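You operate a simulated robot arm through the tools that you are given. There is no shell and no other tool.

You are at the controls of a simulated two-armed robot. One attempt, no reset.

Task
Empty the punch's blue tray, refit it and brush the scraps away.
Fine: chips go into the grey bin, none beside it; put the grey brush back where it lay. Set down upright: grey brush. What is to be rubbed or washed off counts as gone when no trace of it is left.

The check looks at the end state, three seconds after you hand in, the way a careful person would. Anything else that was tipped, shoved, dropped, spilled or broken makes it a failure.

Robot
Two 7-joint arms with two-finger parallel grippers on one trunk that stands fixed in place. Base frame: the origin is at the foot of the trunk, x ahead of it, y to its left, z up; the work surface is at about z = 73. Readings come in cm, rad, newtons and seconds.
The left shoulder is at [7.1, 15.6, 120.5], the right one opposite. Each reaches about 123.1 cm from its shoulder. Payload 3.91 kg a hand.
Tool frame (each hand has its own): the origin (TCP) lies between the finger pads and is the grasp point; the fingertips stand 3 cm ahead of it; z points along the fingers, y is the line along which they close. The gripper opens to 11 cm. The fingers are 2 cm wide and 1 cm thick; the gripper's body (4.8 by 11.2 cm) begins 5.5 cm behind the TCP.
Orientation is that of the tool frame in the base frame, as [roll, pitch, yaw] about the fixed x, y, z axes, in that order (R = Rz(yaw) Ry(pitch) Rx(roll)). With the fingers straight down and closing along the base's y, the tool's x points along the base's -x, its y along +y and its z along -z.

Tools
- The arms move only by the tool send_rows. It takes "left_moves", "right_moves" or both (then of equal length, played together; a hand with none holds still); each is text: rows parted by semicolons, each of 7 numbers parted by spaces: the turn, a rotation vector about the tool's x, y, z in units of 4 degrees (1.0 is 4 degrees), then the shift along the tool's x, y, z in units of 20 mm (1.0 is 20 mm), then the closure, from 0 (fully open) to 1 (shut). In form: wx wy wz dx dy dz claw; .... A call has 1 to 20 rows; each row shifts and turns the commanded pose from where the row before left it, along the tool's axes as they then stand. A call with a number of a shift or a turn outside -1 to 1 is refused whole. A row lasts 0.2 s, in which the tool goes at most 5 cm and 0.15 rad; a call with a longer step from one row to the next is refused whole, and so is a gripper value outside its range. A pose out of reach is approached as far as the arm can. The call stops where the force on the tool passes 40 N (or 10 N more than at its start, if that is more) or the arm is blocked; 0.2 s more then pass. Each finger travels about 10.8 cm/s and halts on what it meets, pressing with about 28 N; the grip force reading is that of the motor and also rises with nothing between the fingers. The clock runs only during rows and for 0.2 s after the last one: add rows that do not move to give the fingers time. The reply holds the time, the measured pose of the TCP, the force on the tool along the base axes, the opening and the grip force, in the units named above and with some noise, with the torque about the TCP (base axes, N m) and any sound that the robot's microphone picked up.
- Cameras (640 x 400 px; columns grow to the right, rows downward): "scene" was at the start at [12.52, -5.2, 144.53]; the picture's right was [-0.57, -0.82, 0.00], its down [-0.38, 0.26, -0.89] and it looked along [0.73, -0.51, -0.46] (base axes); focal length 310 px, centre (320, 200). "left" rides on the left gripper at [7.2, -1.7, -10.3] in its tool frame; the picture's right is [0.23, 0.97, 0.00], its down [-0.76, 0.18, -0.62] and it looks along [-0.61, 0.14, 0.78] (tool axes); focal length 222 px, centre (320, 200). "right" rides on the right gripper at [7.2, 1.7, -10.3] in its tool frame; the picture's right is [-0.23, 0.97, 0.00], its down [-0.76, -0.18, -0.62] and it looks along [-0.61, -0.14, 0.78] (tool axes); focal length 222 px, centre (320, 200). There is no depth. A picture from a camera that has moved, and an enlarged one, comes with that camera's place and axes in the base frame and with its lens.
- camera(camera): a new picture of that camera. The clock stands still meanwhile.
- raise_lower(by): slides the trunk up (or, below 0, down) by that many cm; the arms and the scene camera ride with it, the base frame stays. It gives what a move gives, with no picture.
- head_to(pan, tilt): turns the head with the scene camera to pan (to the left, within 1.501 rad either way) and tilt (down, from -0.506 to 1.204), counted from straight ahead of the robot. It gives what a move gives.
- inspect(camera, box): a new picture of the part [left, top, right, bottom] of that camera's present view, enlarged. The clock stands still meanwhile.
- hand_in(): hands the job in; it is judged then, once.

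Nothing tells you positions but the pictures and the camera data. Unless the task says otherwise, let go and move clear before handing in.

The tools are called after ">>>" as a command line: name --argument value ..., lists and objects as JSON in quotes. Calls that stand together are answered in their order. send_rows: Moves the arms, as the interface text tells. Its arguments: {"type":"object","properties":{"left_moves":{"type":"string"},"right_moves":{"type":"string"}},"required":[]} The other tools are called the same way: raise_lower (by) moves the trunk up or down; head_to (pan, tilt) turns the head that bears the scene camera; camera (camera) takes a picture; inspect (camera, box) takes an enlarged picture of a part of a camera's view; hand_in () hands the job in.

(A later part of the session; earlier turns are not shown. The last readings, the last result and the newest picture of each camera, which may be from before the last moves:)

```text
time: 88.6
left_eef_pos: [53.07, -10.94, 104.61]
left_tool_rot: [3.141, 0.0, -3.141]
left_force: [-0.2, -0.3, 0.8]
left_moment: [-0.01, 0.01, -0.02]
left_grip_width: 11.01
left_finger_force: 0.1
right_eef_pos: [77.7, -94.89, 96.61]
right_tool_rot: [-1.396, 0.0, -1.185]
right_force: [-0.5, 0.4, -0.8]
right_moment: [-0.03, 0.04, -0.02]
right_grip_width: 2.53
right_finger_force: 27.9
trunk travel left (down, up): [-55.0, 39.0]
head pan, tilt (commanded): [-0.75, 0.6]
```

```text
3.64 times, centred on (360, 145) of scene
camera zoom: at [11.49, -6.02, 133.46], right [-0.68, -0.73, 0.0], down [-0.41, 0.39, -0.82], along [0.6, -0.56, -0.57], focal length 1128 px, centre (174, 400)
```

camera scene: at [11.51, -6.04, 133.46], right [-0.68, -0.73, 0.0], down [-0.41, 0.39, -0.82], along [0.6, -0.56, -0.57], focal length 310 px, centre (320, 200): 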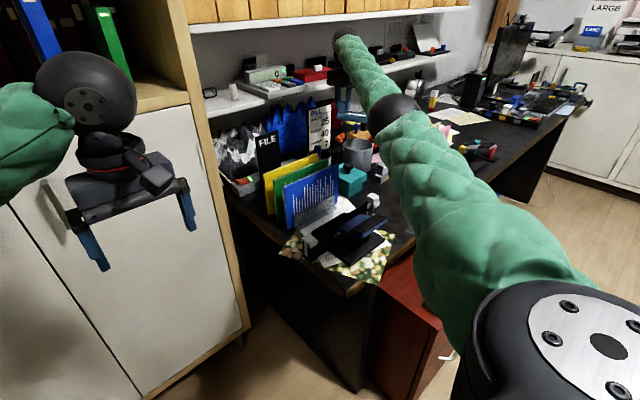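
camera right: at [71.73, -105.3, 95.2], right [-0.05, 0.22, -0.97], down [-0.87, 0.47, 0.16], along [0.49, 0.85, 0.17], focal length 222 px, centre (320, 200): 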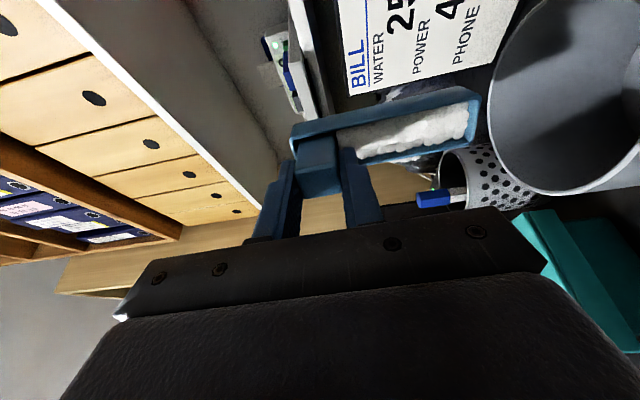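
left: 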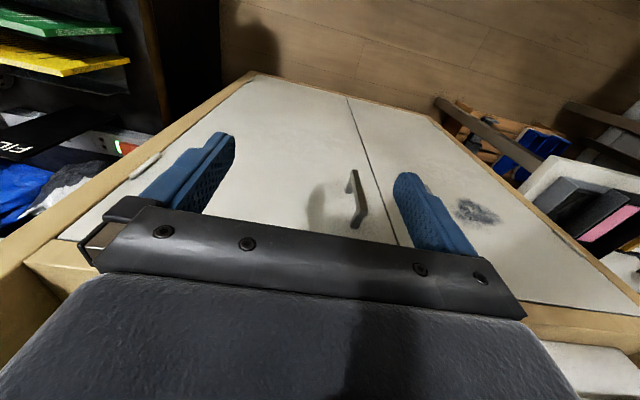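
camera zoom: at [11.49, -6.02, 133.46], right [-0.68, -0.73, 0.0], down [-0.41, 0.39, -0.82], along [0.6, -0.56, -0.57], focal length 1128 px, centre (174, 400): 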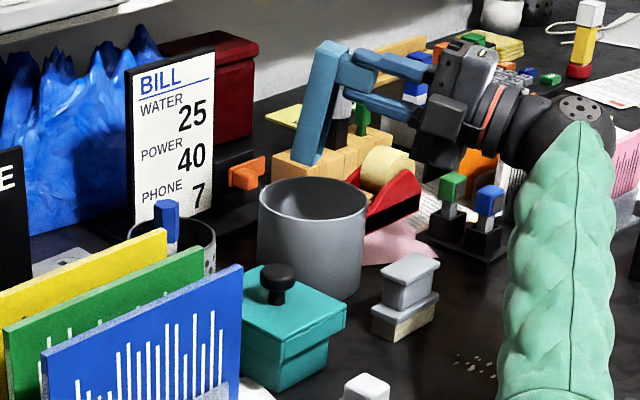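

Between 92° and 100° all chips dropped and the tray is empty. I'll check the bin and the table around it now.

>>> send_rows --right_moves "0 0 0 0 -0.615 0.109 1; 0 0 0 0 -0.615 0.109 1; 0 0 0 0 -0.615 0.109 1; 0 0 0 0 -0.615 0.109 1; 0 0 0 0 -0.139 -0.788 1; 0 0 0 0 -0.139 -0.788 1; 0 0 0 0 -0.139 -0.788 1; 0 0 0 0 -0.139 -0.788 1; 0 0 0 0 -0.139 -0.788 1; 0 0 0 0 -0.139 -0.788 1; 0 0 0 0 -0.139 -0.788 1; 0 0 0 0 -0.139 -0.788 1; 0 0 0 0 -0.139 -0.788 1; 0 0 0 0 -0.139 -0.788 1; 0 0 0 0 0 0 1"

>>> inspect --camera "scene" --box '[320, 110, 420, 200]'

>>> camera --camera "scene"

```text
time: 91.8
left_eef_pos: [53.0, -10.97, 104.58]
left_tool_rot: [3.142, 0.001, 3.141]
left_force: [-0.4, -1.0, 0.1]
left_moment: [0.02, -0.01, 0.03]
left_grip_width: 10.99
left_finger_force: 0.1
right_eef_pos: [62.88, -101.05, 101.42]
right_tool_rot: [-1.396, 0.001, -1.186]
right_force: [0.4, -0.1, -0.4]
right_moment: [-0.02, 0.01, -0.03]
right_grip_width: 2.53
right_finger_force: 28.2
trunk travel left (down, up): [-55.0, 39.0]
head pan, tilt (commanded): [-0.75, 0.6]
```

```text
4.44 times, centred on (370, 155) of scene
camera zoom: at [11.52, -6.02, 133.46], right [-0.68, -0.73, 0.0], down [-0.41, 0.39, -0.82], along [0.6, -0.56, -0.57], focal length 1379 px, centre (98, 400)
```

zoom: 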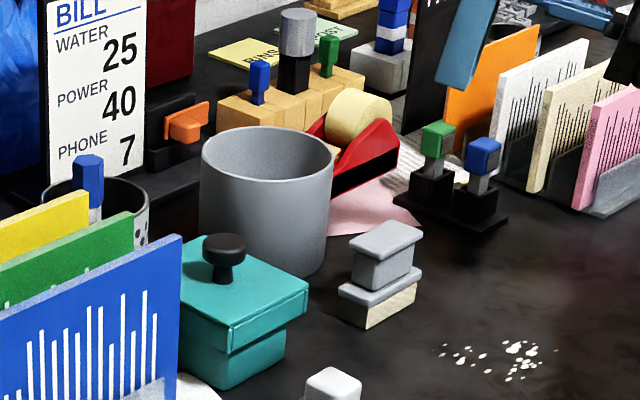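

```text
taken
camera scene: at [11.52, -6.02, 133.46], right [-0.68, -0.73, 0.0], down [-0.41, 0.39, -0.82], along [0.6, -0.56, -0.57], focal length 310 px, centre (320, 200)
```

scene: 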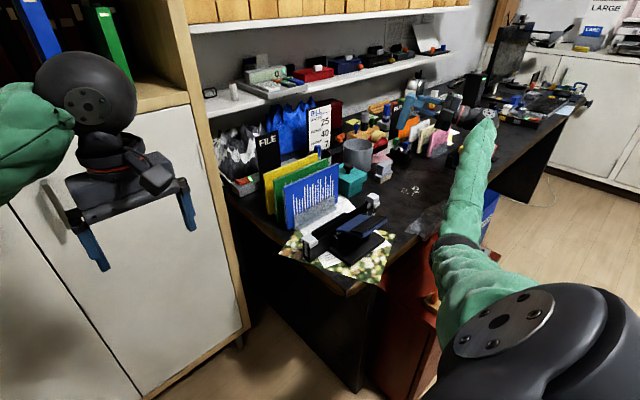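

No chips lie around the bin. Now I'll tilt the empty tray back to level in free air.

>>> send_rows --right_moves "-1 0 0 0 0 0 1; -1 0 0 0 0 0 1; -1 0 0 0 0 0 1; -1 0 0 0 0 0 1; -1 0 0 0 0 0 1; -1 0 0 0 0 0 1; -1 0 0 0 0 0 1; -1 0 0 0 0 0 1; -1 0 0 0 0 0 1; -1 0 0 0 0 0 1; -1 0 0 0 0 0 1; -1 0 0 0 0 0 1; -1 0 0 0 0 0 1; -1 0 0 0 0 0 1; -1 0 0 0 0 0 1; -1 0 0 0 0 0 1; -1 0 0 0 0 0 1; -1 0 0 0 0 0 1; -1 0 0 0 0 0 1; -1 0 0 0 0 0 1"

>>> send_rows --right_moves "-1 0 0 0 0 0 1; -1 0 0 0 0 0 1; -1 0 0 0 0 0 1; -1 0 0 0 0 0 1; -1 0 0 0 0 0 1; 0 0 0 0 0 0 1"

>>> camera --camera "right"

```text
time: 96.0
left_eef_pos: [53.05, -11.05, 104.67]
left_tool_rot: [-3.141, 0.001, -3.141]
left_force: [0.7, 0.0, 0.5]
left_moment: [0.0, 0.01, -0.02]
left_grip_width: 10.99
left_finger_force: 0.1
right_eef_pos: [62.9, -101.03, 101.4]
right_tool_rot: [-2.795, 0.0, -1.186]
right_force: [0.5, -0.5, -0.5]
right_moment: [-0.04, 0.03, 0.04]
right_grip_width: 2.57
right_finger_force: 28.0
trunk travel left (down, up): [-55.0, 39.0]
head pan, tilt (commanded): [-0.75, 0.6]
```

```text
time: 97.4
left_eef_pos: [53.07, -10.93, 104.66]
left_tool_rot: [3.141, -0.001, -3.142]
left_force: [-0.5, -0.4, -0.5]
left_moment: [0.02, -0.03, -0.02]
left_grip_width: 11.01
left_finger_force: 0.1
right_eef_pos: [62.81, -101.22, 101.61]
right_tool_rot: [3.139, 0.0, -1.186]
right_force: [-0.6, 0.3, -0.4]
right_moment: [0.03, -0.05, 0.03]
right_grip_width: 2.52
right_finger_force: 28.4
trunk travel left (down, up): [-55.0, 39.0]
head pan, tilt (commanded): [-0.75, 0.6]
```

```text
taken
camera right: at [64.02, -108.45, 111.92], right [-0.99, -0.16, 0.0], down [-0.12, 0.77, 0.62], along [-0.1, 0.62, -0.78], focal length 222 px, centre (320, 200)
```

right: 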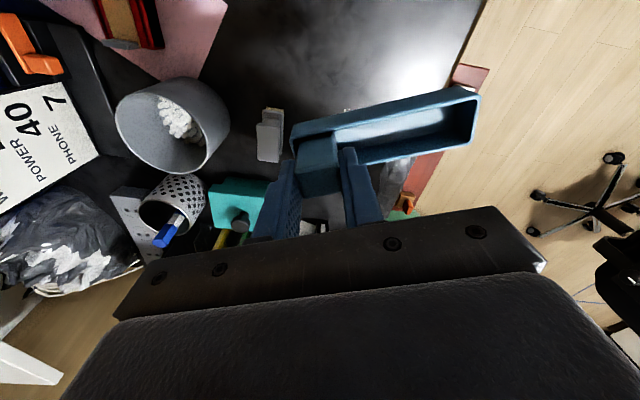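

The chips are in the bin. Next I'll turn the tray back to its original heading and carry it back over the punch.

>>> inspect --camera "right" --box '[100, 60, 300, 185]'

>>> send_rows --right_moves "0 0 1 0 0 0 1; 0 0 1 0 0 0 1; 0 0 1 0 0 0 1; 0 0 1 0 0 0 1; 0 0 1 0 0 0 1; 0 0 1 0 0 0 1; 0 0 1 0 0 0 1; 0 0 1 0 0 0 1; 0 0 1 0 0 0 1; 0 0 1 0 0 0 1; 0 0 1 0 0 0 1; 0 0 1 0 0 0 1; 0 0 1 0 0 0 1; 0 0 1 0 0 0 1; 0 0 1 0 0 0 1; 0 0 1 0 0 0 1; 0 0 1 0 0 0 1; 0 0 1 0 0 0 1; 0 0 1 0 0 0 1; 0 0 1 0 0 0 1"

>>> send_rows --right_moves "0 0 1 0 0 0 1; 0 0 1 0 0 0 1; 0 0 1 0 0 0 1; 0 0 1 0 0 0 1; 0 0 1 0 0 0 1; 0 0 1 0 0 0 1; 0 0 1 0 0 0 1; 0 0 1 0 0 0 1; 0 0 0 0.09 0.95 0 1; 0 0 0 0.09 0.95 0 1; 0 0 0 0.09 0.95 0 1; 0 0 0 0.09 0.95 0 1; 0 0 0 0.09 0.95 0 1; 0 0 0 0.09 0.95 0 1; 0 0 0 0.09 0.95 0 1; 0 0 0 0.09 0.95 0 1; 0 0 0 0.09 0.95 0 1; 0 0 0 0.09 0.95 0 1; 0 0 0 0 0 0 1"

```text
3.20 times, centred on (200, 122) of right
camera zoom: at [64.02, -108.45, 111.92], right [-0.99, -0.16, 0.0], down [-0.12, 0.77, 0.62], along [-0.1, 0.62, -0.78], focal length 711 px, centre (704, 448)
```

zoom: 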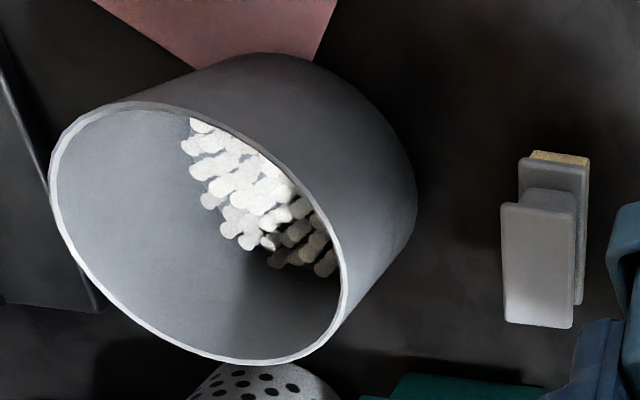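

```text
time: 101.6
left_eef_pos: [53.09, -11.03, 104.79]
left_tool_rot: [3.141, 0.001, -3.141]
left_force: [0.3, -0.9, -0.7]
left_moment: [0.01, -0.01, -0.02]
left_grip_width: 11.01
left_finger_force: 0.0
right_eef_pos: [62.9, -101.03, 101.5]
right_tool_rot: [3.14, 0.001, -2.582]
right_force: [0.6, 0.7, 0.5]
right_moment: [0.02, 0.0, -0.03]
right_grip_width: 2.54
right_finger_force: 28.0
trunk travel left (down, up): [-55.0, 39.0]
head pan, tilt (commanded): [-0.75, 0.6]
```

```text
time: 105.6
left_eef_pos: [52.97, -11.04, 104.71]
left_tool_rot: [-3.141, 0.0, -3.141]
left_force: [0.5, 0.3, -0.5]
left_moment: [0.02, 0.01, -0.04]
left_grip_width: 10.99
left_finger_force: 0.1
right_eef_pos: [61.11, -82.03, 101.46]
right_tool_rot: [3.141, 0.001, -3.14]
right_force: [0.2, -0.2, -0.6]
right_moment: [0.0, 0.02, -0.04]
right_grip_width: 2.52
right_finger_force: 28.1
trunk travel left (down, up): [-55.0, 39.0]
head pan, tilt (commanded): [-0.75, 0.6]
```

All chips rest inside the bin. Now back over the cradle at the same x,y where I lifted the tray.

>>> send_rows --right_moves "0 0 0 0.004 0.893 0 1; 0 0 0 0.004 0.893 0 1; 0 0 0 0.004 0.893 0 1; 0 0 0 0.004 0.893 0 1; 0 0 0 0.004 0.893 0 1; 0 0 0 0.004 0.893 0 1; 0 0 0 0.004 0.893 0 1; 0 0 0 0.004 0.893 0 1; 0 0 0 0.004 0.893 0 1; 0 0 0 0.004 0.893 0 1; 0 0 0 0.004 0.893 0 1; 0 0 0 0 0 0.6 1; 0 0 0 0 0 0.9 1; 0 0 0 0 0 0.9 1; 0 0 0 0 0 0.9 1; 0 0 0 0 0 0.9 1; 0 0 0 0 0 0.9 1; 0 0 0 0 0 0 1"

>>> send_rows --right_moves "0 0 0 0 0 0 1"

>>> camera --camera "right"

>>> inspect --camera "scene" --box '[290, 150, 410, 250]'

```text
time: 109.4
left_eef_pos: [53.06, -11.02, 104.6]
left_tool_rot: [3.14, 0.0, -3.14]
left_force: [0.2, 0.4, -0.7]
left_moment: [-0.02, 0.0, 0.0]
left_grip_width: 10.99
left_finger_force: 0.1
right_eef_pos: [60.91, -62.32, 91.42]
right_tool_rot: [-3.141, 0.001, -3.139]
right_force: [-0.3, 0.0, -0.3]
right_moment: [0.02, -0.01, -0.01]
right_grip_width: 2.52
right_finger_force: 28.1
trunk travel left (down, up): [-55.0, 39.0]
head pan, tilt (commanded): [-0.75, 0.6]
```

```text
time: 109.8
left_eef_pos: [53.01, -11.02, 104.64]
left_tool_rot: [3.141, 0.0, -3.141]
left_force: [0.5, -0.1, -0.2]
left_moment: [-0.01, 0.01, 0.0]
left_grip_width: 11.01
left_finger_force: 0.0
right_eef_pos: [60.91, -62.16, 91.35]
right_tool_rot: [-3.141, 0.0, -3.14]
right_force: [0.7, -0.7, -1.1]
right_moment: [-0.02, -0.04, 0.04]
right_grip_width: 2.54
right_finger_force: 27.8
trunk travel left (down, up): [-55.0, 39.0]
head pan, tilt (commanded): [-0.75, 0.6]
```

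```text
taken
camera right: at [53.61, -60.66, 101.77], right [0.23, 0.97, 0.0], down [0.76, -0.18, 0.62], along [0.61, -0.14, -0.78], focal length 222 px, centre (320, 200)
```

right: 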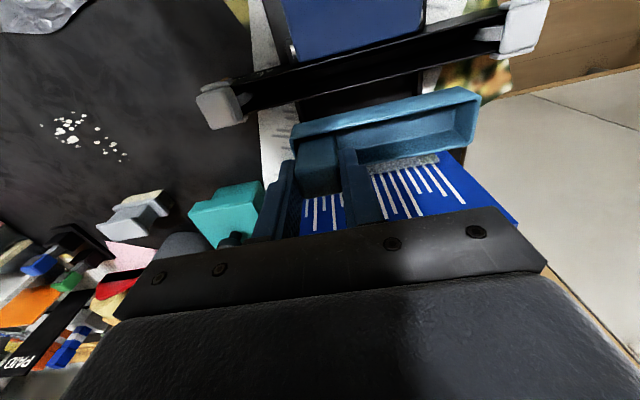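

```text
4.00 times, centred on (350, 200) of scene
camera zoom: at [11.49, -6.02, 133.46], right [-0.68, -0.73, 0.0], down [-0.41, 0.39, -0.82], along [0.6, -0.56, -0.57], focal length 1241 px, centre (200, 200)
```

zoom: 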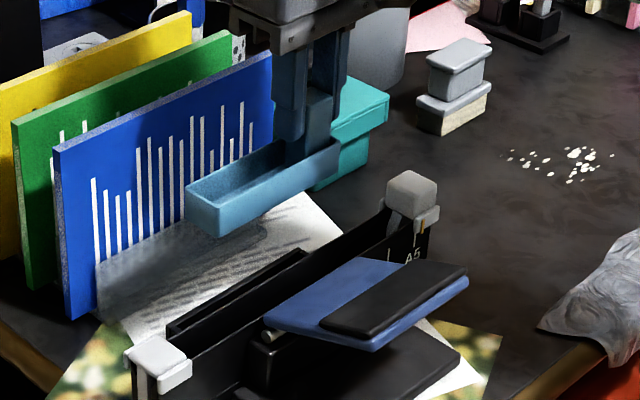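

I'll correct the 1 mm offsets and descend to just above the cradle to check the alignment.

>>> send_rows --right_moves "0 0 0 -0.045 -0.055 0.7 1; 0 0 0 0 0 0.9 1; 0 0 0 0 0 0.9 1; 0 0 0 0 0 0.9 1; 0 0 0 0 0 0.7 1; 0 0 0 0 0 0 1; 0 0 0 0 0 0 1"

>>> inspect --camera "right" --box '[240, 40, 500, 200]'

>>> inspect --camera "scene" --box '[300, 170, 400, 250]'

```text
time: 111.4
left_eef_pos: [53.11, -11.12, 104.69]
left_tool_rot: [3.141, 0.001, 3.141]
left_force: [1.1, 0.2, 0.1]
left_moment: [-0.05, -0.03, 0.01]
left_grip_width: 10.99
left_finger_force: 0.1
right_eef_pos: [60.89, -62.32, 83.02]
right_tool_rot: [3.141, 0.0, -3.139]
right_force: [-0.6, 0.0, -0.8]
right_moment: [-0.01, 0.0, 0.01]
right_grip_width: 2.55
right_finger_force: 28.3
trunk travel left (down, up): [-55.0, 39.0]
head pan, tilt (commanded): [-0.75, 0.6]
```

```text
2.46 times, centred on (370, 120) of right
camera zoom: at [53.68, -60.82, 93.59], right [0.23, 0.97, 0.0], down [0.76, -0.18, 0.62], along [0.61, -0.14, -0.78], focal length 547 px, centre (197, 397)
```

zoom: 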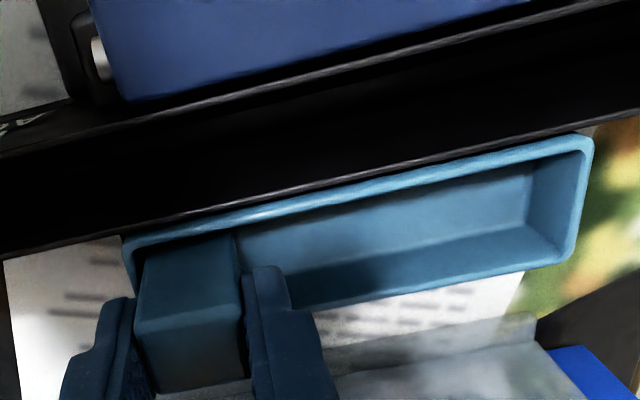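

```text
5.00 times, centred on (350, 210) of scene
camera zoom: at [11.49, -6.03, 133.46], right [-0.68, -0.73, 0.0], down [-0.41, 0.39, -0.82], along [0.6, -0.56, -0.57], focal length 1551 px, centre (170, 150)
```

zoom: 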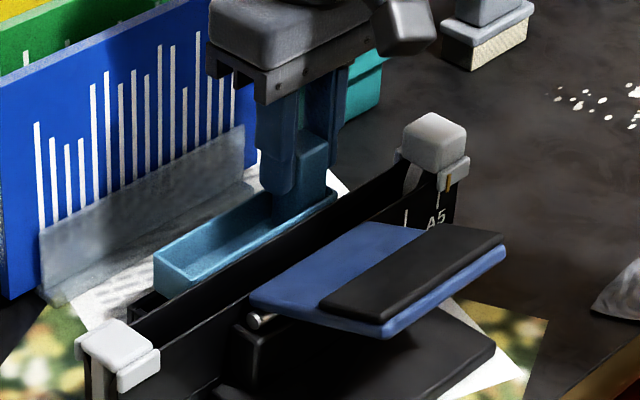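

>>> send_rows --right_moves "0 0 0 -0.03 -0.01 0.2 1; 0 0 0 0 0 0.2 1; 0 0 0 0 0 0.2 1; 0 0 0 0 0 0.2 1; 0 0 0 0 0 0.2 1; 0 0 0 0 0 0.2 1; 0 0 0 0 0 0 1"

>>> inspect --camera "right" --box '[240, 40, 500, 200]'

>>> inspect --camera "scene" --box '[310, 180, 390, 240]'

```text
time: 113.0
left_eef_pos: [53.04, -10.92, 104.7]
left_tool_rot: [-3.14, -0.001, -3.14]
left_force: [-0.3, 0.3, -0.3]
left_moment: [0.01, -0.02, 0.0]
left_grip_width: 11.03
left_finger_force: 0.1
right_eef_pos: [61.14, -62.45, 80.72]
right_tool_rot: [-3.141, 0.0, -3.14]
right_force: [-0.2, 0.3, -0.1]
right_moment: [0.0, 0.03, 0.02]
right_grip_width: 2.52
right_finger_force: 28.3
trunk travel left (down, up): [-55.0, 39.0]
head pan, tilt (commanded): [-0.75, 0.6]
```

```text
2.46 times, centred on (370, 120) of right
camera zoom: at [53.84, -60.87, 91.07], right [0.23, 0.97, 0.0], down [0.76, -0.18, 0.62], along [0.61, -0.14, -0.78], focal length 547 px, centre (197, 397)
```

zoom: 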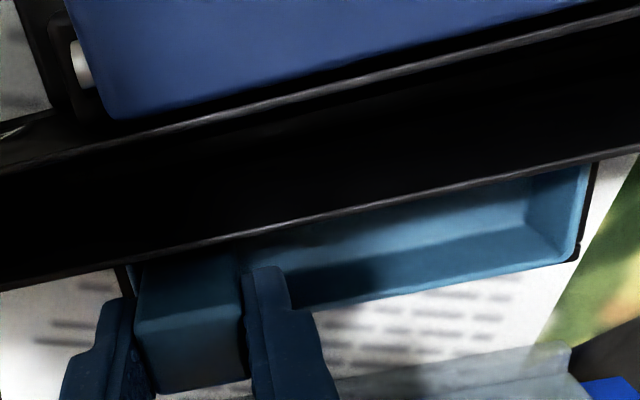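

```text
6.67 times, centred on (350, 210) of scene
camera zoom: at [11.49, -6.02, 133.46], right [-0.68, -0.73, 0.0], down [-0.41, 0.39, -0.82], along [0.6, -0.56, -0.57], focal length 2068 px, centre (120, 133)
```

zoom: 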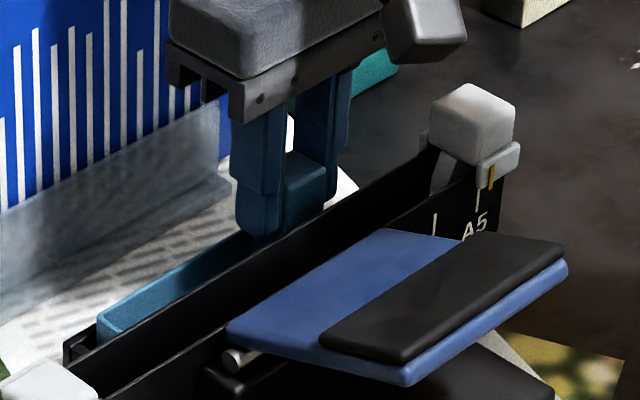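

The tray is entering the cradle without contact force. Final small steps to seat it.

>>> send_rows --right_moves "0 0 0 0.02 0 0.12 1; 0 0 0 0 0 0.12 1; 0 0 0 0 0 0.1 1; 0 0 0 0 0 0 1"

>>> inspect --camera "right" --box '[240, 40, 500, 200]'

>>> inspect --camera "scene" --box '[310, 180, 390, 240]'

```text
time: 114.0
left_eef_pos: [53.04, -11.01, 104.65]
left_tool_rot: [-3.141, 0.0, 3.141]
left_force: [0.4, -0.2, 0.6]
left_moment: [0.03, 0.01, 0.0]
left_grip_width: 10.99
left_finger_force: 0.0
right_eef_pos: [61.08, -62.37, 80.16]
right_tool_rot: [-3.139, 0.0, -3.139]
right_force: [1.1, -0.7, 1.1]
right_moment: [0.01, -0.01, -0.04]
right_grip_width: 2.54
right_finger_force: 28.3
trunk travel left (down, up): [-55.0, 39.0]
head pan, tilt (commanded): [-0.75, 0.6]
```

```text
2.46 times, centred on (370, 120) of right
camera zoom: at [53.81, -60.84, 90.48], right [0.23, 0.97, 0.0], down [0.76, -0.18, 0.62], along [0.61, -0.14, -0.78], focal length 547 px, centre (197, 397)
```

zoom: 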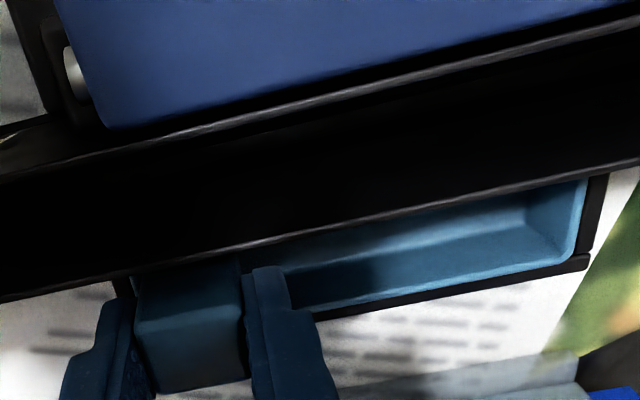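

```text
6.67 times, centred on (350, 210) of scene
camera zoom: at [11.49, -6.01, 133.46], right [-0.68, -0.73, 0.0], down [-0.41, 0.39, -0.82], along [0.6, -0.56, -0.57], focal length 2068 px, centre (120, 133)
```

zoom: 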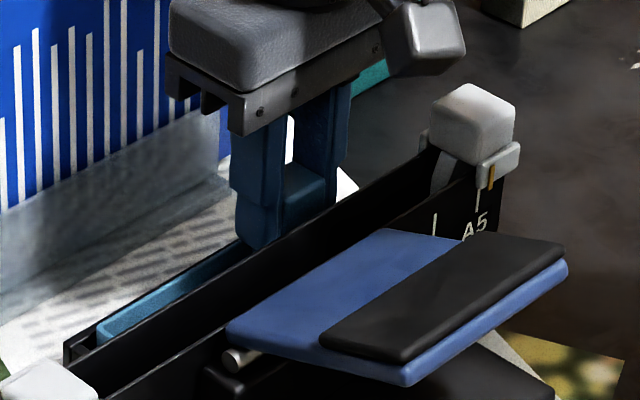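

>>> send_rows --right_moves "0 0 0 0.02 0 0.08 1; 0 0 0 0 0 0 1"

>>> send_rows --right_moves "0 0 0 0 0 0.05 1; 0 0 0 0 0 0 1"

>>> inspect --camera "scene" --box '[320, 180, 380, 230]'

```text
time: 114.6
left_eef_pos: [52.93, -10.99, 104.71]
left_tool_rot: [3.141, -0.002, 3.141]
left_force: [-1.0, 0.0, 0.9]
left_moment: [-0.02, -0.03, -0.01]
left_grip_width: 11.0
left_finger_force: 0.1
right_eef_pos: [60.94, -62.39, 80.03]
right_tool_rot: [-3.14, 0.002, 3.142]
right_force: [5.0, -2.2, 14.7]
right_moment: [0.1, -0.13, -0.07]
right_grip_width: 2.55
right_finger_force: 28.4
trunk travel left (down, up): [-55.0, 39.0]
head pan, tilt (commanded): [-0.75, 0.6]
```

```text
time: 115.2
left_eef_pos: [52.95, -10.95, 104.61]
left_tool_rot: [-3.141, 0.0, -3.141]
left_force: [0.2, -0.3, 0.5]
left_moment: [0.03, -0.07, 0.0]
left_grip_width: 11.01
left_finger_force: 0.1
right_eef_pos: [60.88, -62.44, 79.9]
right_tool_rot: [-3.14, 0.002, -3.141]
right_force: [4.8, -7.0, 22.8]
right_moment: [-0.03, -0.1, 0.0]
right_grip_width: 2.56
right_finger_force: 28.0
trunk travel left (down, up): [-55.0, 39.0]
head pan, tilt (commanded): [-0.75, 0.6]
```

```text
8.00 times, centred on (350, 205) of scene
camera zoom: at [11.39, -5.93, 133.49], right [-0.68, -0.73, 0.0], down [-0.41, 0.39, -0.83], along [0.6, -0.56, -0.56], focal length 2482 px, centre (80, 160)
```

zoom: 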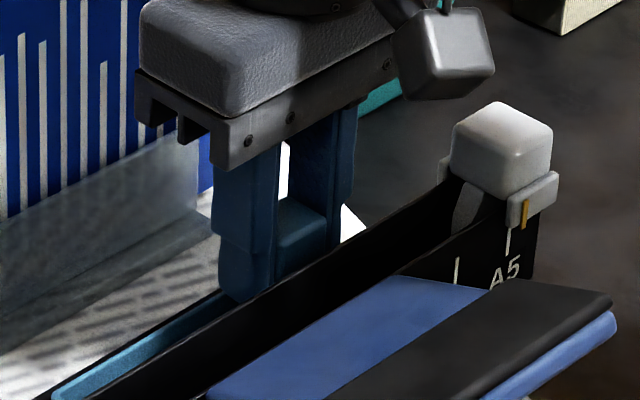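

The tray is seated (contact force rises at the original height). I'll relieve the pressure, open gently and rise.

>>> send_rows --right_moves "0 0 0 0 0 -0.06 1; 0 0 0 0 0 0 0.9; 0 0 0 0 0 0 0.75; 0 0 0 0 0 0 0.65; 0 0 0 0 0 0 0.5; 0 0 0 0 0 0 0.5"

>>> send_rows --right_moves "0 0 0 0 0 -0.2 0.5; 0 0 0 0 0 -0.4 0.5; 0 0 0 0 0 -0.7 0.5; 0 0 0 0 0 -0.9 0.5; 0 0 0 0 0 -0.9 0.5; 0 0 0 0 0 -0.9 0.5; 0 0 0 0 0 -0.9 0.5; 0 0 0 0 0 -0.9 0.5; 0 0 0 0 0 -0.9 0.5; 0 0 0 0 0 -0.9 0.5; 0 0 0 0 0 -0.9 0.5; 0 0 0 0 0 0 0.5"

>>> camera --camera "right"

>>> inspect --camera "scene" --box '[310, 180, 390, 240]'

```text
time: 116.6
left_eef_pos: [52.93, -11.05, 104.58]
left_tool_rot: [-3.141, 0.0, 3.141]
left_force: [-0.6, 0.1, 0.3]
left_moment: [0.01, 0.01, -0.01]
left_grip_width: 11.01
left_finger_force: 0.2
right_eef_pos: [60.94, -62.43, 79.81]
right_tool_rot: [-3.141, 0.0, -3.14]
right_force: [0.7, -0.2, -0.1]
right_moment: [-0.03, 0.03, 0.01]
right_grip_width: 5.51
right_finger_force: 0.1
trunk travel left (down, up): [-55.0, 39.0]
head pan, tilt (commanded): [-0.75, 0.6]
```

```text
time: 119.2
left_eef_pos: [53.06, -11.05, 104.7]
left_tool_rot: [3.141, -0.001, 3.141]
left_force: [-0.1, 0.6, 0.8]
left_moment: [-0.02, -0.01, -0.01]
left_grip_width: 11.0
left_finger_force: 0.1
right_eef_pos: [60.9, -62.5, 97.05]
right_tool_rot: [3.141, 0.001, -3.141]
right_force: [-0.1, -1.0, -0.5]
right_moment: [0.0, -0.01, 0.0]
right_grip_width: 5.49
right_finger_force: 0.1
trunk travel left (down, up): [-55.0, 39.0]
head pan, tilt (commanded): [-0.75, 0.6]
```

```text
taken
camera right: at [53.62, -60.93, 107.4], right [0.23, 0.97, 0.0], down [0.76, -0.18, 0.62], along [0.61, -0.14, -0.78], focal length 222 px, centre (320, 200)
```

right: 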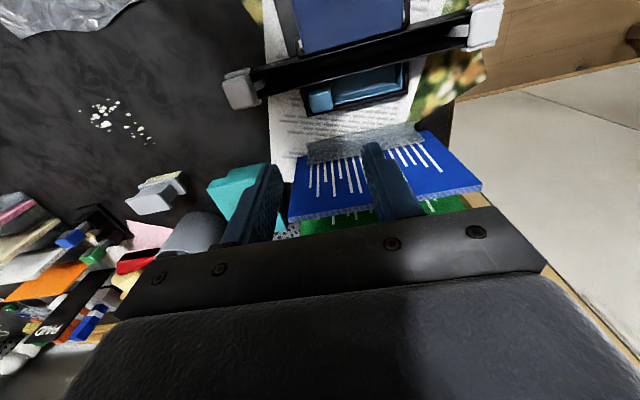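

```text
6.67 times, centred on (350, 210) of scene
camera zoom: at [11.49, -6.03, 133.46], right [-0.68, -0.73, 0.0], down [-0.41, 0.39, -0.82], along [0.6, -0.56, -0.57], focal length 2068 px, centre (120, 133)
```

zoom: 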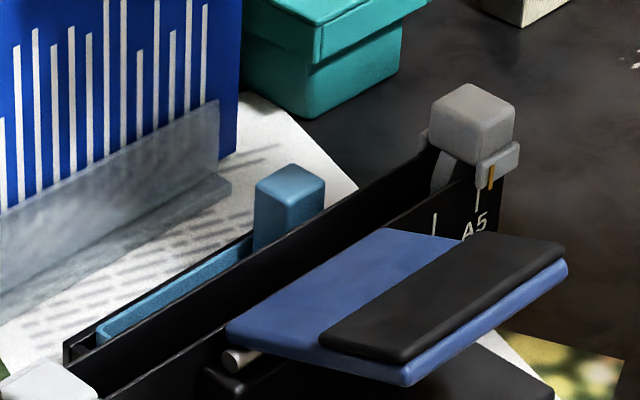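

>>> inspect --camera "right" --box '[280, 40, 440, 140]'

>>> inspect --camera "scene" --box '[315, 195, 365, 235]'

```text
4.00 times, centred on (360, 90) of right
camera zoom: at [53.62, -60.93, 107.4], right [0.23, 0.97, 0.0], down [0.76, -0.18, 0.62], along [0.61, -0.14, -0.78], focal length 888 px, centre (160, 640)
```

zoom: 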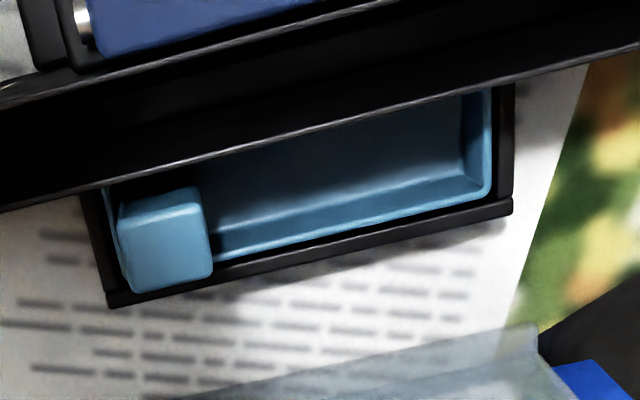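

```text
10.00 times, centred on (340, 215) of scene
camera zoom: at [11.49, -6.03, 133.46], right [-0.68, -0.73, 0.0], down [-0.41, 0.39, -0.82], along [0.6, -0.56, -0.57], focal length 3102 px, centre (120, 50)
```

zoom: 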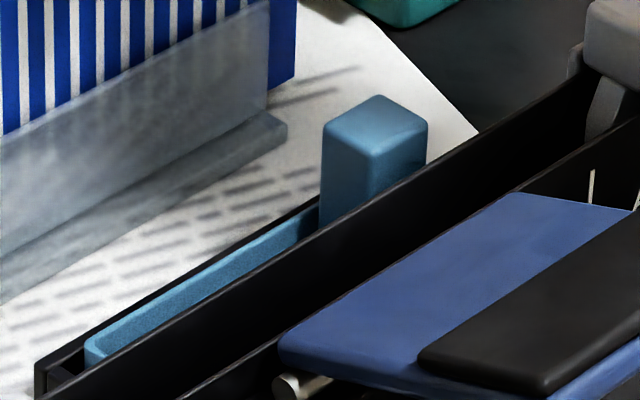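

The empty tray sits fully back in its cradle. Now the brush: I'll look at its shape closely before choosing the grip.

>>> inspect --camera "scene" --box '[365, 150, 405, 190]'

>>> inspect --camera "right" --box '[110, 160, 200, 230]'

```text
10.00 times, centred on (385, 170) of scene
camera zoom: at [11.49, -6.03, 133.46], right [-0.68, -0.73, 0.0], down [-0.41, 0.39, -0.82], along [0.6, -0.56, -0.57], focal length 3102 px, centre (-330, 500)
```

zoom: 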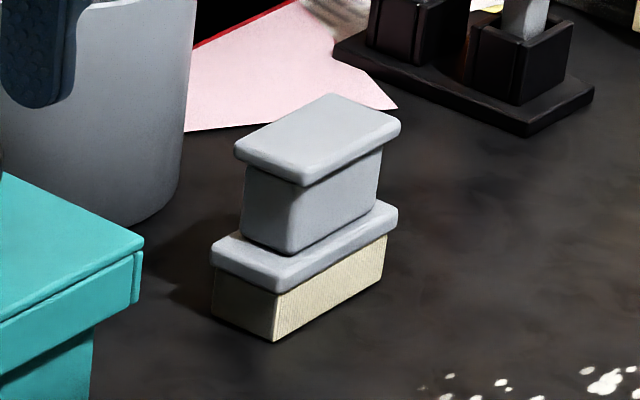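

```text
5.71 times, centred on (155, 195) of right
camera zoom: at [53.62, -60.93, 107.4], right [0.23, 0.97, 0.0], down [0.76, -0.18, 0.62], along [0.61, -0.14, -0.78], focal length 1269 px, centre (1263, 229)
```

zoom: 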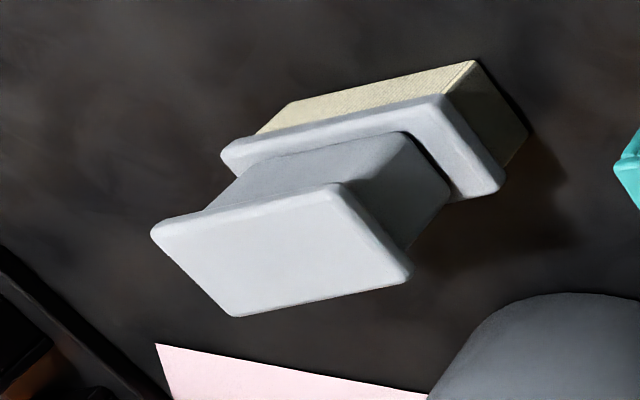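

The brush has a cap over a narrower neck; gripping across its short side (x) and sweeping along x is the sturdiest. I'll turn the hand by 90° and go above it.

>>> send_rows --right_moves "0 0 -1 0 0 0 0.4; 0 0 -1 0 0 0 0.4; 0 0 -1 0 0 0 0.4; 0 0 -1 0 0 0 0.4; 0 0 -1 0 0 0 0.4; 0 0 -1 0 0 0 0.4; 0 0 -1 0 0 0 0.4; 0 0 -1 0 0 0 0.4; 0 0 -1 0 0 0 0.4; 0 0 -1 0 0 0 0.4; 0 0 -1 0 0 0 0.4; 0 0 -1 0 0 0 0.4; 0 0 -1 0 0 0 0.4; 0 0 -1 0 0 0 0.4; 0 0 -1 0 0 0 0.4; 0 0 -1 0 0 0 0.4; 0 0 -1 0 0 0 0.4; 0 0 -1 0 0 0 0.4; 0 0 -1 0 0 0 0.4; 0 0 -1 0 0 0 0.4"

>>> send_rows --right_moves "0 0 -1 0 0 0 0.4; 0 0 -1 0 0 0 0.4; 0 0 -0.5 0 0 0 0.4; 0 0 0 0.956 -0.281 0 0.4; 0 0 0 0.956 -0.281 0 0.4; 0 0 0 0.956 -0.281 0 0.4; 0 0 0 0.956 -0.281 0 0.4; 0 0 0 0.956 -0.281 0 0.4; 0 0 0 0.956 -0.281 0 0.4; 0 0 0 0.956 -0.281 0 0.4; 0 0 0 0.956 -0.281 0 0.4; 0 0 0 0.956 -0.281 0 0.4; 0 0 0 0.956 -0.281 0 0.4; 0 0 0 0.956 -0.281 0 0.4; 0 0 0 0.956 -0.281 0 0.4; 0 0 0 0.956 -0.281 0 0.4; 0 0 0 0.956 -0.281 0 0.4; 0 0 0 0.956 -0.281 0 0.4; 0 0 0 0 0 0 0.4"

>>> camera --camera "right"

>>> camera --camera "scene"

```text
time: 123.4
left_eef_pos: [53.07, -11.02, 104.59]
left_tool_rot: [3.14, -0.001, -3.141]
left_force: [0.4, 0.7, -0.5]
left_moment: [0.0, 0.0, 0.02]
left_grip_width: 11.01
left_finger_force: 0.0
right_eef_pos: [60.94, -62.54, 96.89]
right_tool_rot: [3.141, 0.001, -1.743]
right_force: [-0.4, -0.9, -0.3]
right_moment: [0.04, -0.01, 0.02]
right_grip_width: 6.57
right_finger_force: 0.0
trunk travel left (down, up): [-55.0, 39.0]
head pan, tilt (commanded): [-0.75, 0.6]
```

```text
time: 127.4
left_eef_pos: [52.92, -10.95, 104.68]
left_tool_rot: [-3.141, -0.001, -3.14]
left_force: [0.6, -0.1, 1.0]
left_moment: [-0.01, -0.03, -0.01]
left_grip_width: 10.99
left_finger_force: 0.1
right_eef_pos: [69.42, -91.12, 96.91]
right_tool_rot: [-3.141, 0.001, -1.57]
right_force: [-0.4, 1.0, 0.8]
right_moment: [0.02, 0.0, -0.01]
right_grip_width: 6.58
right_finger_force: 0.1
trunk travel left (down, up): [-55.0, 39.0]
head pan, tilt (commanded): [-0.75, 0.6]
```

```text
taken
camera right: at [67.78, -98.39, 107.33], right [-0.97, 0.23, 0.0], down [0.18, 0.76, 0.62], along [0.14, 0.61, -0.78], focal length 222 px, centre (320, 200)
```

right: 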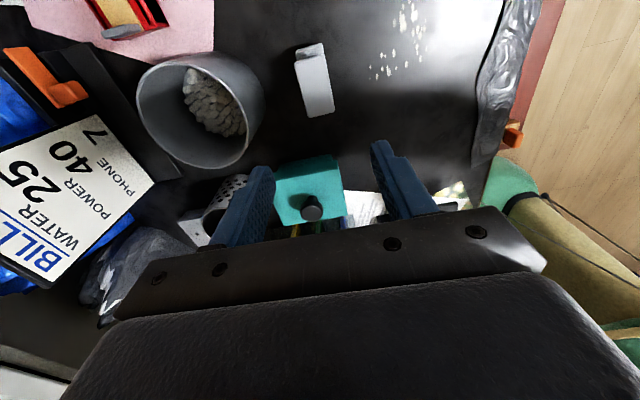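

```text
taken
camera scene: at [11.46, -6.01, 133.47], right [-0.68, -0.73, 0.0], down [-0.41, 0.39, -0.82], along [0.6, -0.56, -0.57], focal length 310 px, centre (320, 200)
```

scene: 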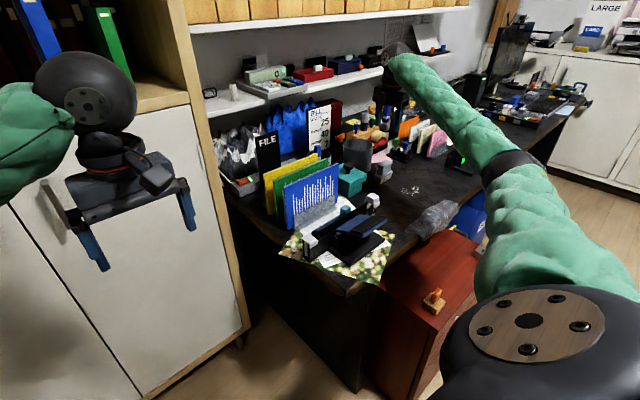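

>>> inspect --camera "right" --box '[270, 30, 370, 130]'

>>> inspect --camera "right" --box '[340, 0, 460, 90]'

```text
4.00 times, centred on (320, 80) of right
camera zoom: at [67.78, -98.39, 107.33], right [-0.97, 0.23, 0.0], down [0.18, 0.76, 0.62], along [0.14, 0.61, -0.78], focal length 888 px, centre (320, 680)
```

zoom: 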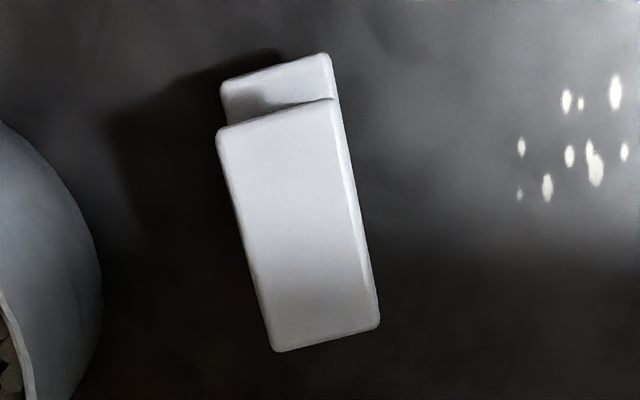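

```text
4.44 times, centred on (400, 45) of right
camera zoom: at [67.78, -98.39, 107.33], right [-0.97, 0.23, 0.0], down [0.18, 0.76, 0.62], along [0.14, 0.61, -0.78], focal length 987 px, centre (-36, 889)
```

zoom: 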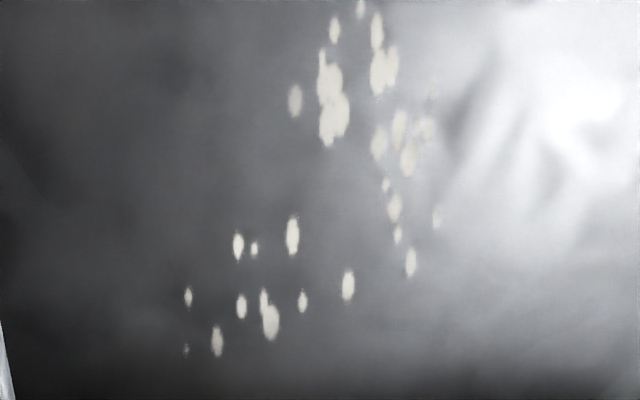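

The brush cap spans x 68.0–71.3, y -95.7…-89.7 and is square to the axes. I'll centre over it and descend.

>>> send_rows --right_moves "0 0 0 0.433 -0.058 0.3 0.4; 0 0 0 0.433 -0.058 0.9 0.4; 0 0 0 0 0 0.9 0.4; 0 0 0 0 0 0.9 0.4; 0 0 0 0 0 0.9 0.4; 0 0 0 0 0 0.9 0.4; 0 0 0 0 0 0.9 0.4; 0 0 0 0 0 0.9 0.4; 0 0 0 0 0 0 0.4"

>>> camera --camera "right"

>>> inspect --camera "scene" --box '[345, 120, 425, 200]'

```text
time: 129.4
left_eef_pos: [53.08, -10.93, 104.68]
left_tool_rot: [3.142, 0.0, 3.142]
left_force: [-0.1, 0.2, -0.4]
left_moment: [0.0, 0.01, 0.0]
left_grip_width: 10.99
left_finger_force: 0.1
right_eef_pos: [69.62, -92.8, 83.76]
right_tool_rot: [-3.141, -0.001, -1.57]
right_force: [-0.1, 0.2, 0.1]
right_moment: [-0.02, 0.0, 0.01]
right_grip_width: 6.57
right_finger_force: 0.2
trunk travel left (down, up): [-55.0, 39.0]
head pan, tilt (commanded): [-0.75, 0.6]
```

```text
taken
camera right: at [67.94, -100.15, 94.17], right [-0.97, 0.23, 0.0], down [0.18, 0.76, 0.62], along [0.14, 0.61, -0.78], focal length 222 px, centre (320, 200)
```

right: 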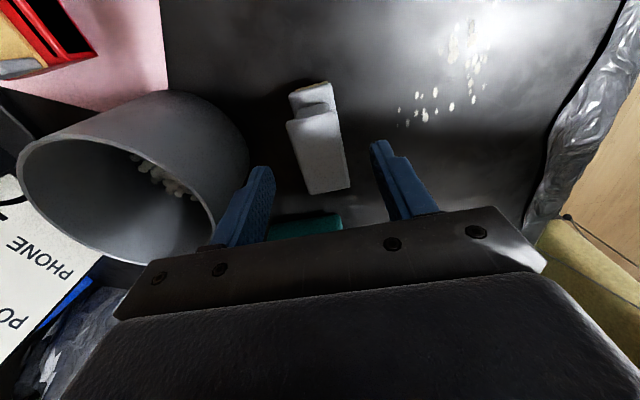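

```text
5.00 times, centred on (385, 160) of scene
camera zoom: at [11.48, -6.01, 133.47], right [-0.68, -0.73, 0.0], down [-0.41, 0.39, -0.82], along [0.6, -0.56, -0.57], focal length 1551 px, centre (-5, 400)
```

zoom: 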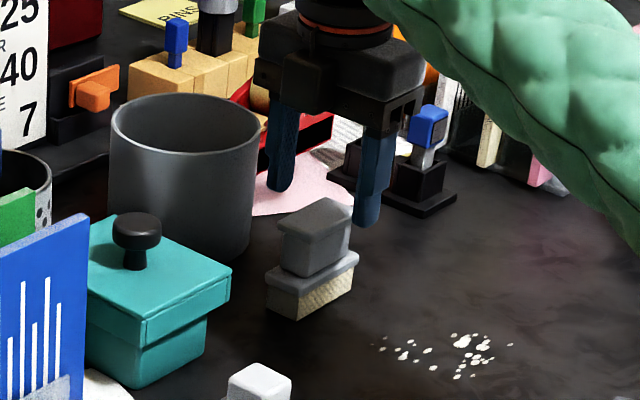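

Centred within a few millimetres. Lowering the last 4 cm and closing on the cap.

>>> send_rows --right_moves "0 0 0 0.075 0 0.5 0.4; 0 0 0 0 0 0.5 0.4; 0 0 0 0 0 0.5 0.4; 0 0 0 0 0 0.4 0.4; 0 0 0 0 0 0 0.4; 0 0 0 0 0 0 0.5; 0 0 0 0 0 0 0.6; 0 0 0 0 0 0 0.65; 0 0 0 0 0 0 0.7; 0 0 0 0 0 0 0.8; 0 0 0 0 0 0 1; 0 0 0 0 0 0 1; 0 0 0 0 0 0 1"

>>> inspect --camera "scene" --box '[345, 120, 425, 200]'

>>> camera --camera "right"

```text
time: 132.2
left_eef_pos: [52.99, -11.03, 104.71]
left_tool_rot: [-3.142, 0.0, 3.141]
left_force: [-0.2, 0.2, 0.6]
left_moment: [0.01, -0.01, 0.04]
left_grip_width: 10.99
left_finger_force: 0.1
right_eef_pos: [69.59, -92.95, 79.92]
right_tool_rot: [3.141, -0.001, -1.569]
right_force: [0.7, 0.3, 0.9]
right_moment: [0.0, -0.03, 0.01]
right_grip_width: 3.32
right_finger_force: 28.2
trunk travel left (down, up): [-55.0, 39.0]
head pan, tilt (commanded): [-0.75, 0.6]
```

```text
5.00 times, centred on (385, 160) of scene
camera zoom: at [11.49, -6.02, 133.46], right [-0.68, -0.73, 0.0], down [-0.41, 0.39, -0.82], along [0.6, -0.56, -0.57], focal length 1551 px, centre (-5, 400)
```

zoom: 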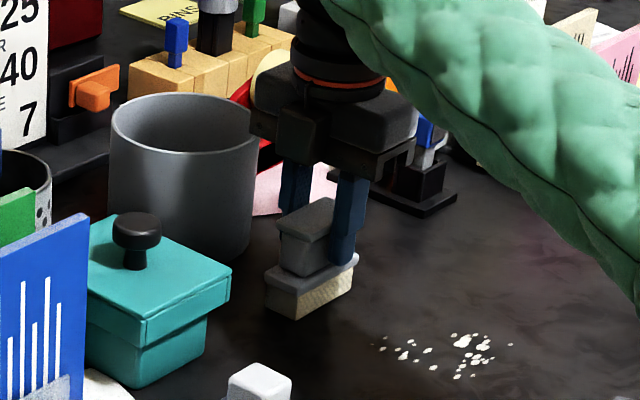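

```text
taken
camera right: at [67.98, -100.3, 90.29], right [-0.97, 0.23, 0.0], down [0.18, 0.76, 0.62], along [0.14, 0.61, -0.78], focal length 222 px, centre (320, 200)
```

right: 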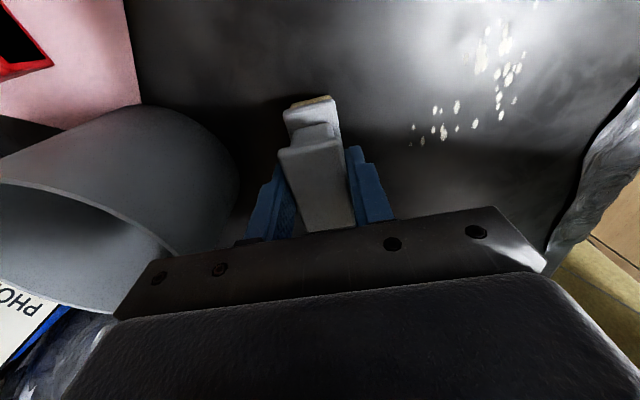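

The brush is held (3.3 cm). I'll lift it a little, move beside the scraps and set the bristles down with light contact.

>>> send_rows --right_moves "0 0 0 0 0 -0.3 1; 0 0 0 0 0 -0.4 1; 0 0 0 0 0 -0.4 1; 0 0 0 0 0 -0.4 1; 0 0 0 0.419 0.5125 0 1; 0 0 0 0.419 0.5125 0 1; 0 0 0 0.419 0.5125 0 1; 0 0 0 0.419 0.5125 0 1; 0 0 0 0 0 0.5 1; 0 0 0 0 0 0.5 1; 0 0 0 0 0 0.4 1; 0 0 0 0 0 0 1"

>>> inspect --camera "scene" --box '[355, 130, 455, 210]'

>>> camera --camera "right"

```text
time: 134.8
left_eef_pos: [53.01, -11.05, 104.7]
left_tool_rot: [-3.142, 0.0, -3.14]
left_force: [-0.2, -0.4, 0.6]
left_moment: [0.02, 0.0, -0.02]
left_grip_width: 10.99
left_finger_force: 0.0
right_eef_pos: [65.54, -96.56, 80.21]
right_tool_rot: [3.14, 0.0, -1.568]
right_force: [0.0, 0.3, -2.5]
right_moment: [0.0, 0.0, 0.0]
right_grip_width: 3.32
right_finger_force: 27.8
trunk travel left (down, up): [-55.0, 39.0]
head pan, tilt (commanded): [-0.75, 0.6]
```

```text
5.00 times, centred on (405, 170) of scene
camera zoom: at [11.48, -6.03, 133.46], right [-0.68, -0.73, 0.0], down [-0.41, 0.39, -0.82], along [0.6, -0.56, -0.57], focal length 1551 px, centre (-105, 350)
```

zoom: 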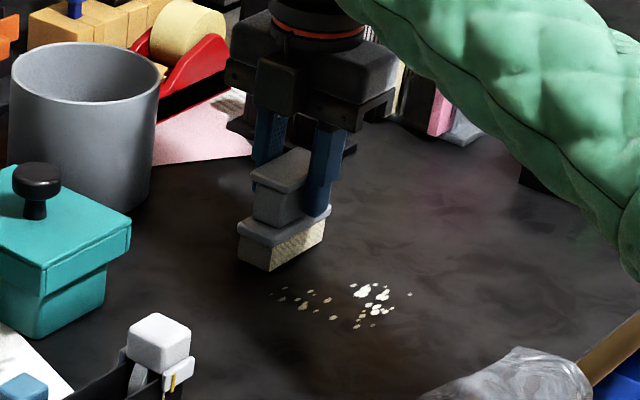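

```text
taken
camera right: at [63.92, -103.82, 90.52], right [-0.97, 0.23, 0.0], down [0.18, 0.76, 0.62], along [0.14, 0.61, -0.78], focal length 222 px, centre (320, 200)
```

right: 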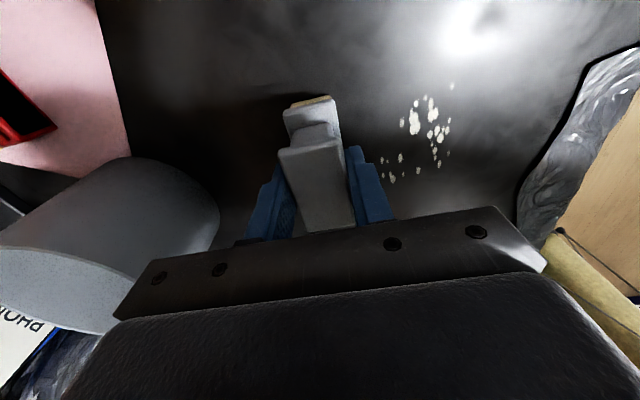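

>>> send_rows --right_moves "0 0 0 0 0 0.1 1; 0 0 0 0 0 0.06 1; 0 0 0 0 0 0 1"

```text
time: 135.6
left_eef_pos: [53.02, -11.08, 104.65]
left_tool_rot: [-3.141, 0.0, 3.14]
left_force: [0.9, -0.3, -0.1]
left_moment: [0.01, 0.02, 0.0]
left_grip_width: 10.98
left_finger_force: 0.0
right_eef_pos: [65.65, -96.37, 79.8]
right_tool_rot: [-3.141, 0.001, -1.569]
right_force: [-0.2, -1.6, 3.1]
right_moment: [0.0, -0.14, 0.01]
right_grip_width: 3.34
right_finger_force: 27.7
trunk travel left (down, up): [-55.0, 39.0]
head pan, tilt (commanded): [-0.75, 0.6]
```

Bristles touch the desk with a few newtons. First stroke toward the robot over the farther half of the scraps.

>>> send_rows --right_moves "0 0 0 0 0.5 0 1; 0 0 0 0 0.5 0 1; 0 0 0 0 0.5 0 1; 0 0 0 0 0.5 0 1; 0 0 0 0 0.5 0 1; 0 0 0 0 0.5 0 1; 0 0 0 0 0.5 0 1; 0 0 0 0 0.5 0 1; 0 0 0 0 0.5 0 1; 0 0 0 0 0.5 0 1; 0 0 0 0 0.5 0 1; 0 0 0 0 0.5 0 1; 0 0 0 0 0.5 0 1; 0 0 0 0 0 0 1"

>>> inspect --camera "scene" --box '[355, 130, 455, 210]'

>>> camera --camera "right"

```text
time: 138.6
left_eef_pos: [52.97, -10.76, 104.68]
left_tool_rot: [3.141, 0.001, 3.141]
left_force: [0.4, 0.4, -0.2]
left_moment: [-0.03, 0.0, -0.03]
left_grip_width: 10.98
left_finger_force: 0.0
right_eef_pos: [52.54, -96.25, 79.98]
right_tool_rot: [3.141, 0.0, -1.569]
right_force: [4.8, 1.8, 12.6]
right_moment: [0.16, -0.13, -0.01]
right_grip_width: 3.31
right_finger_force: 27.9
trunk travel left (down, up): [-55.0, 39.0]
head pan, tilt (commanded): [-0.75, 0.6]
```

```text
5.00 times, centred on (405, 170) of scene
camera zoom: at [11.46, -5.89, 133.47], right [-0.68, -0.73, 0.0], down [-0.41, 0.38, -0.83], along [0.6, -0.56, -0.56], focal length 1551 px, centre (-105, 350)
```

zoom: 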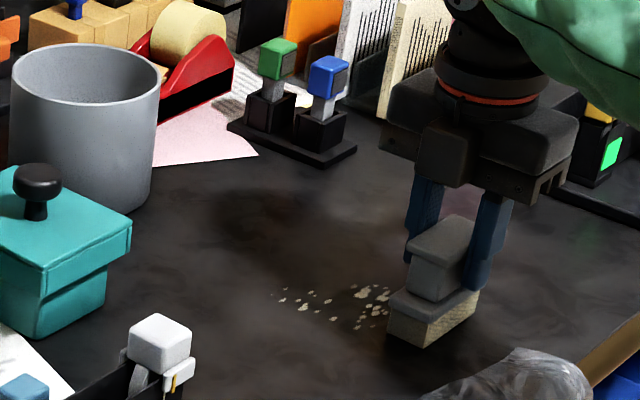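

```text
taken
camera right: at [50.93, -103.65, 90.29], right [-0.97, 0.23, 0.0], down [0.18, 0.76, 0.62], along [0.14, 0.61, -0.78], focal length 222 px, centre (320, 200)
```

right: 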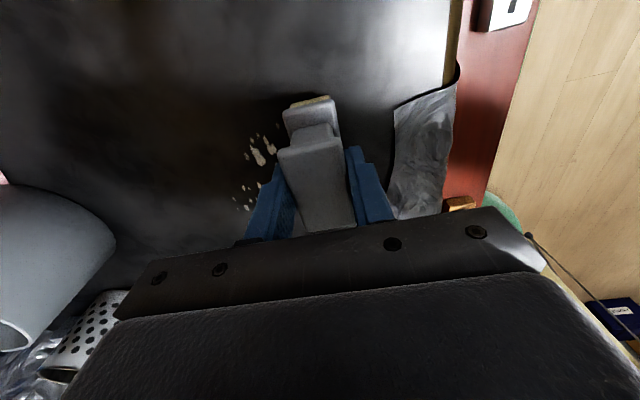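

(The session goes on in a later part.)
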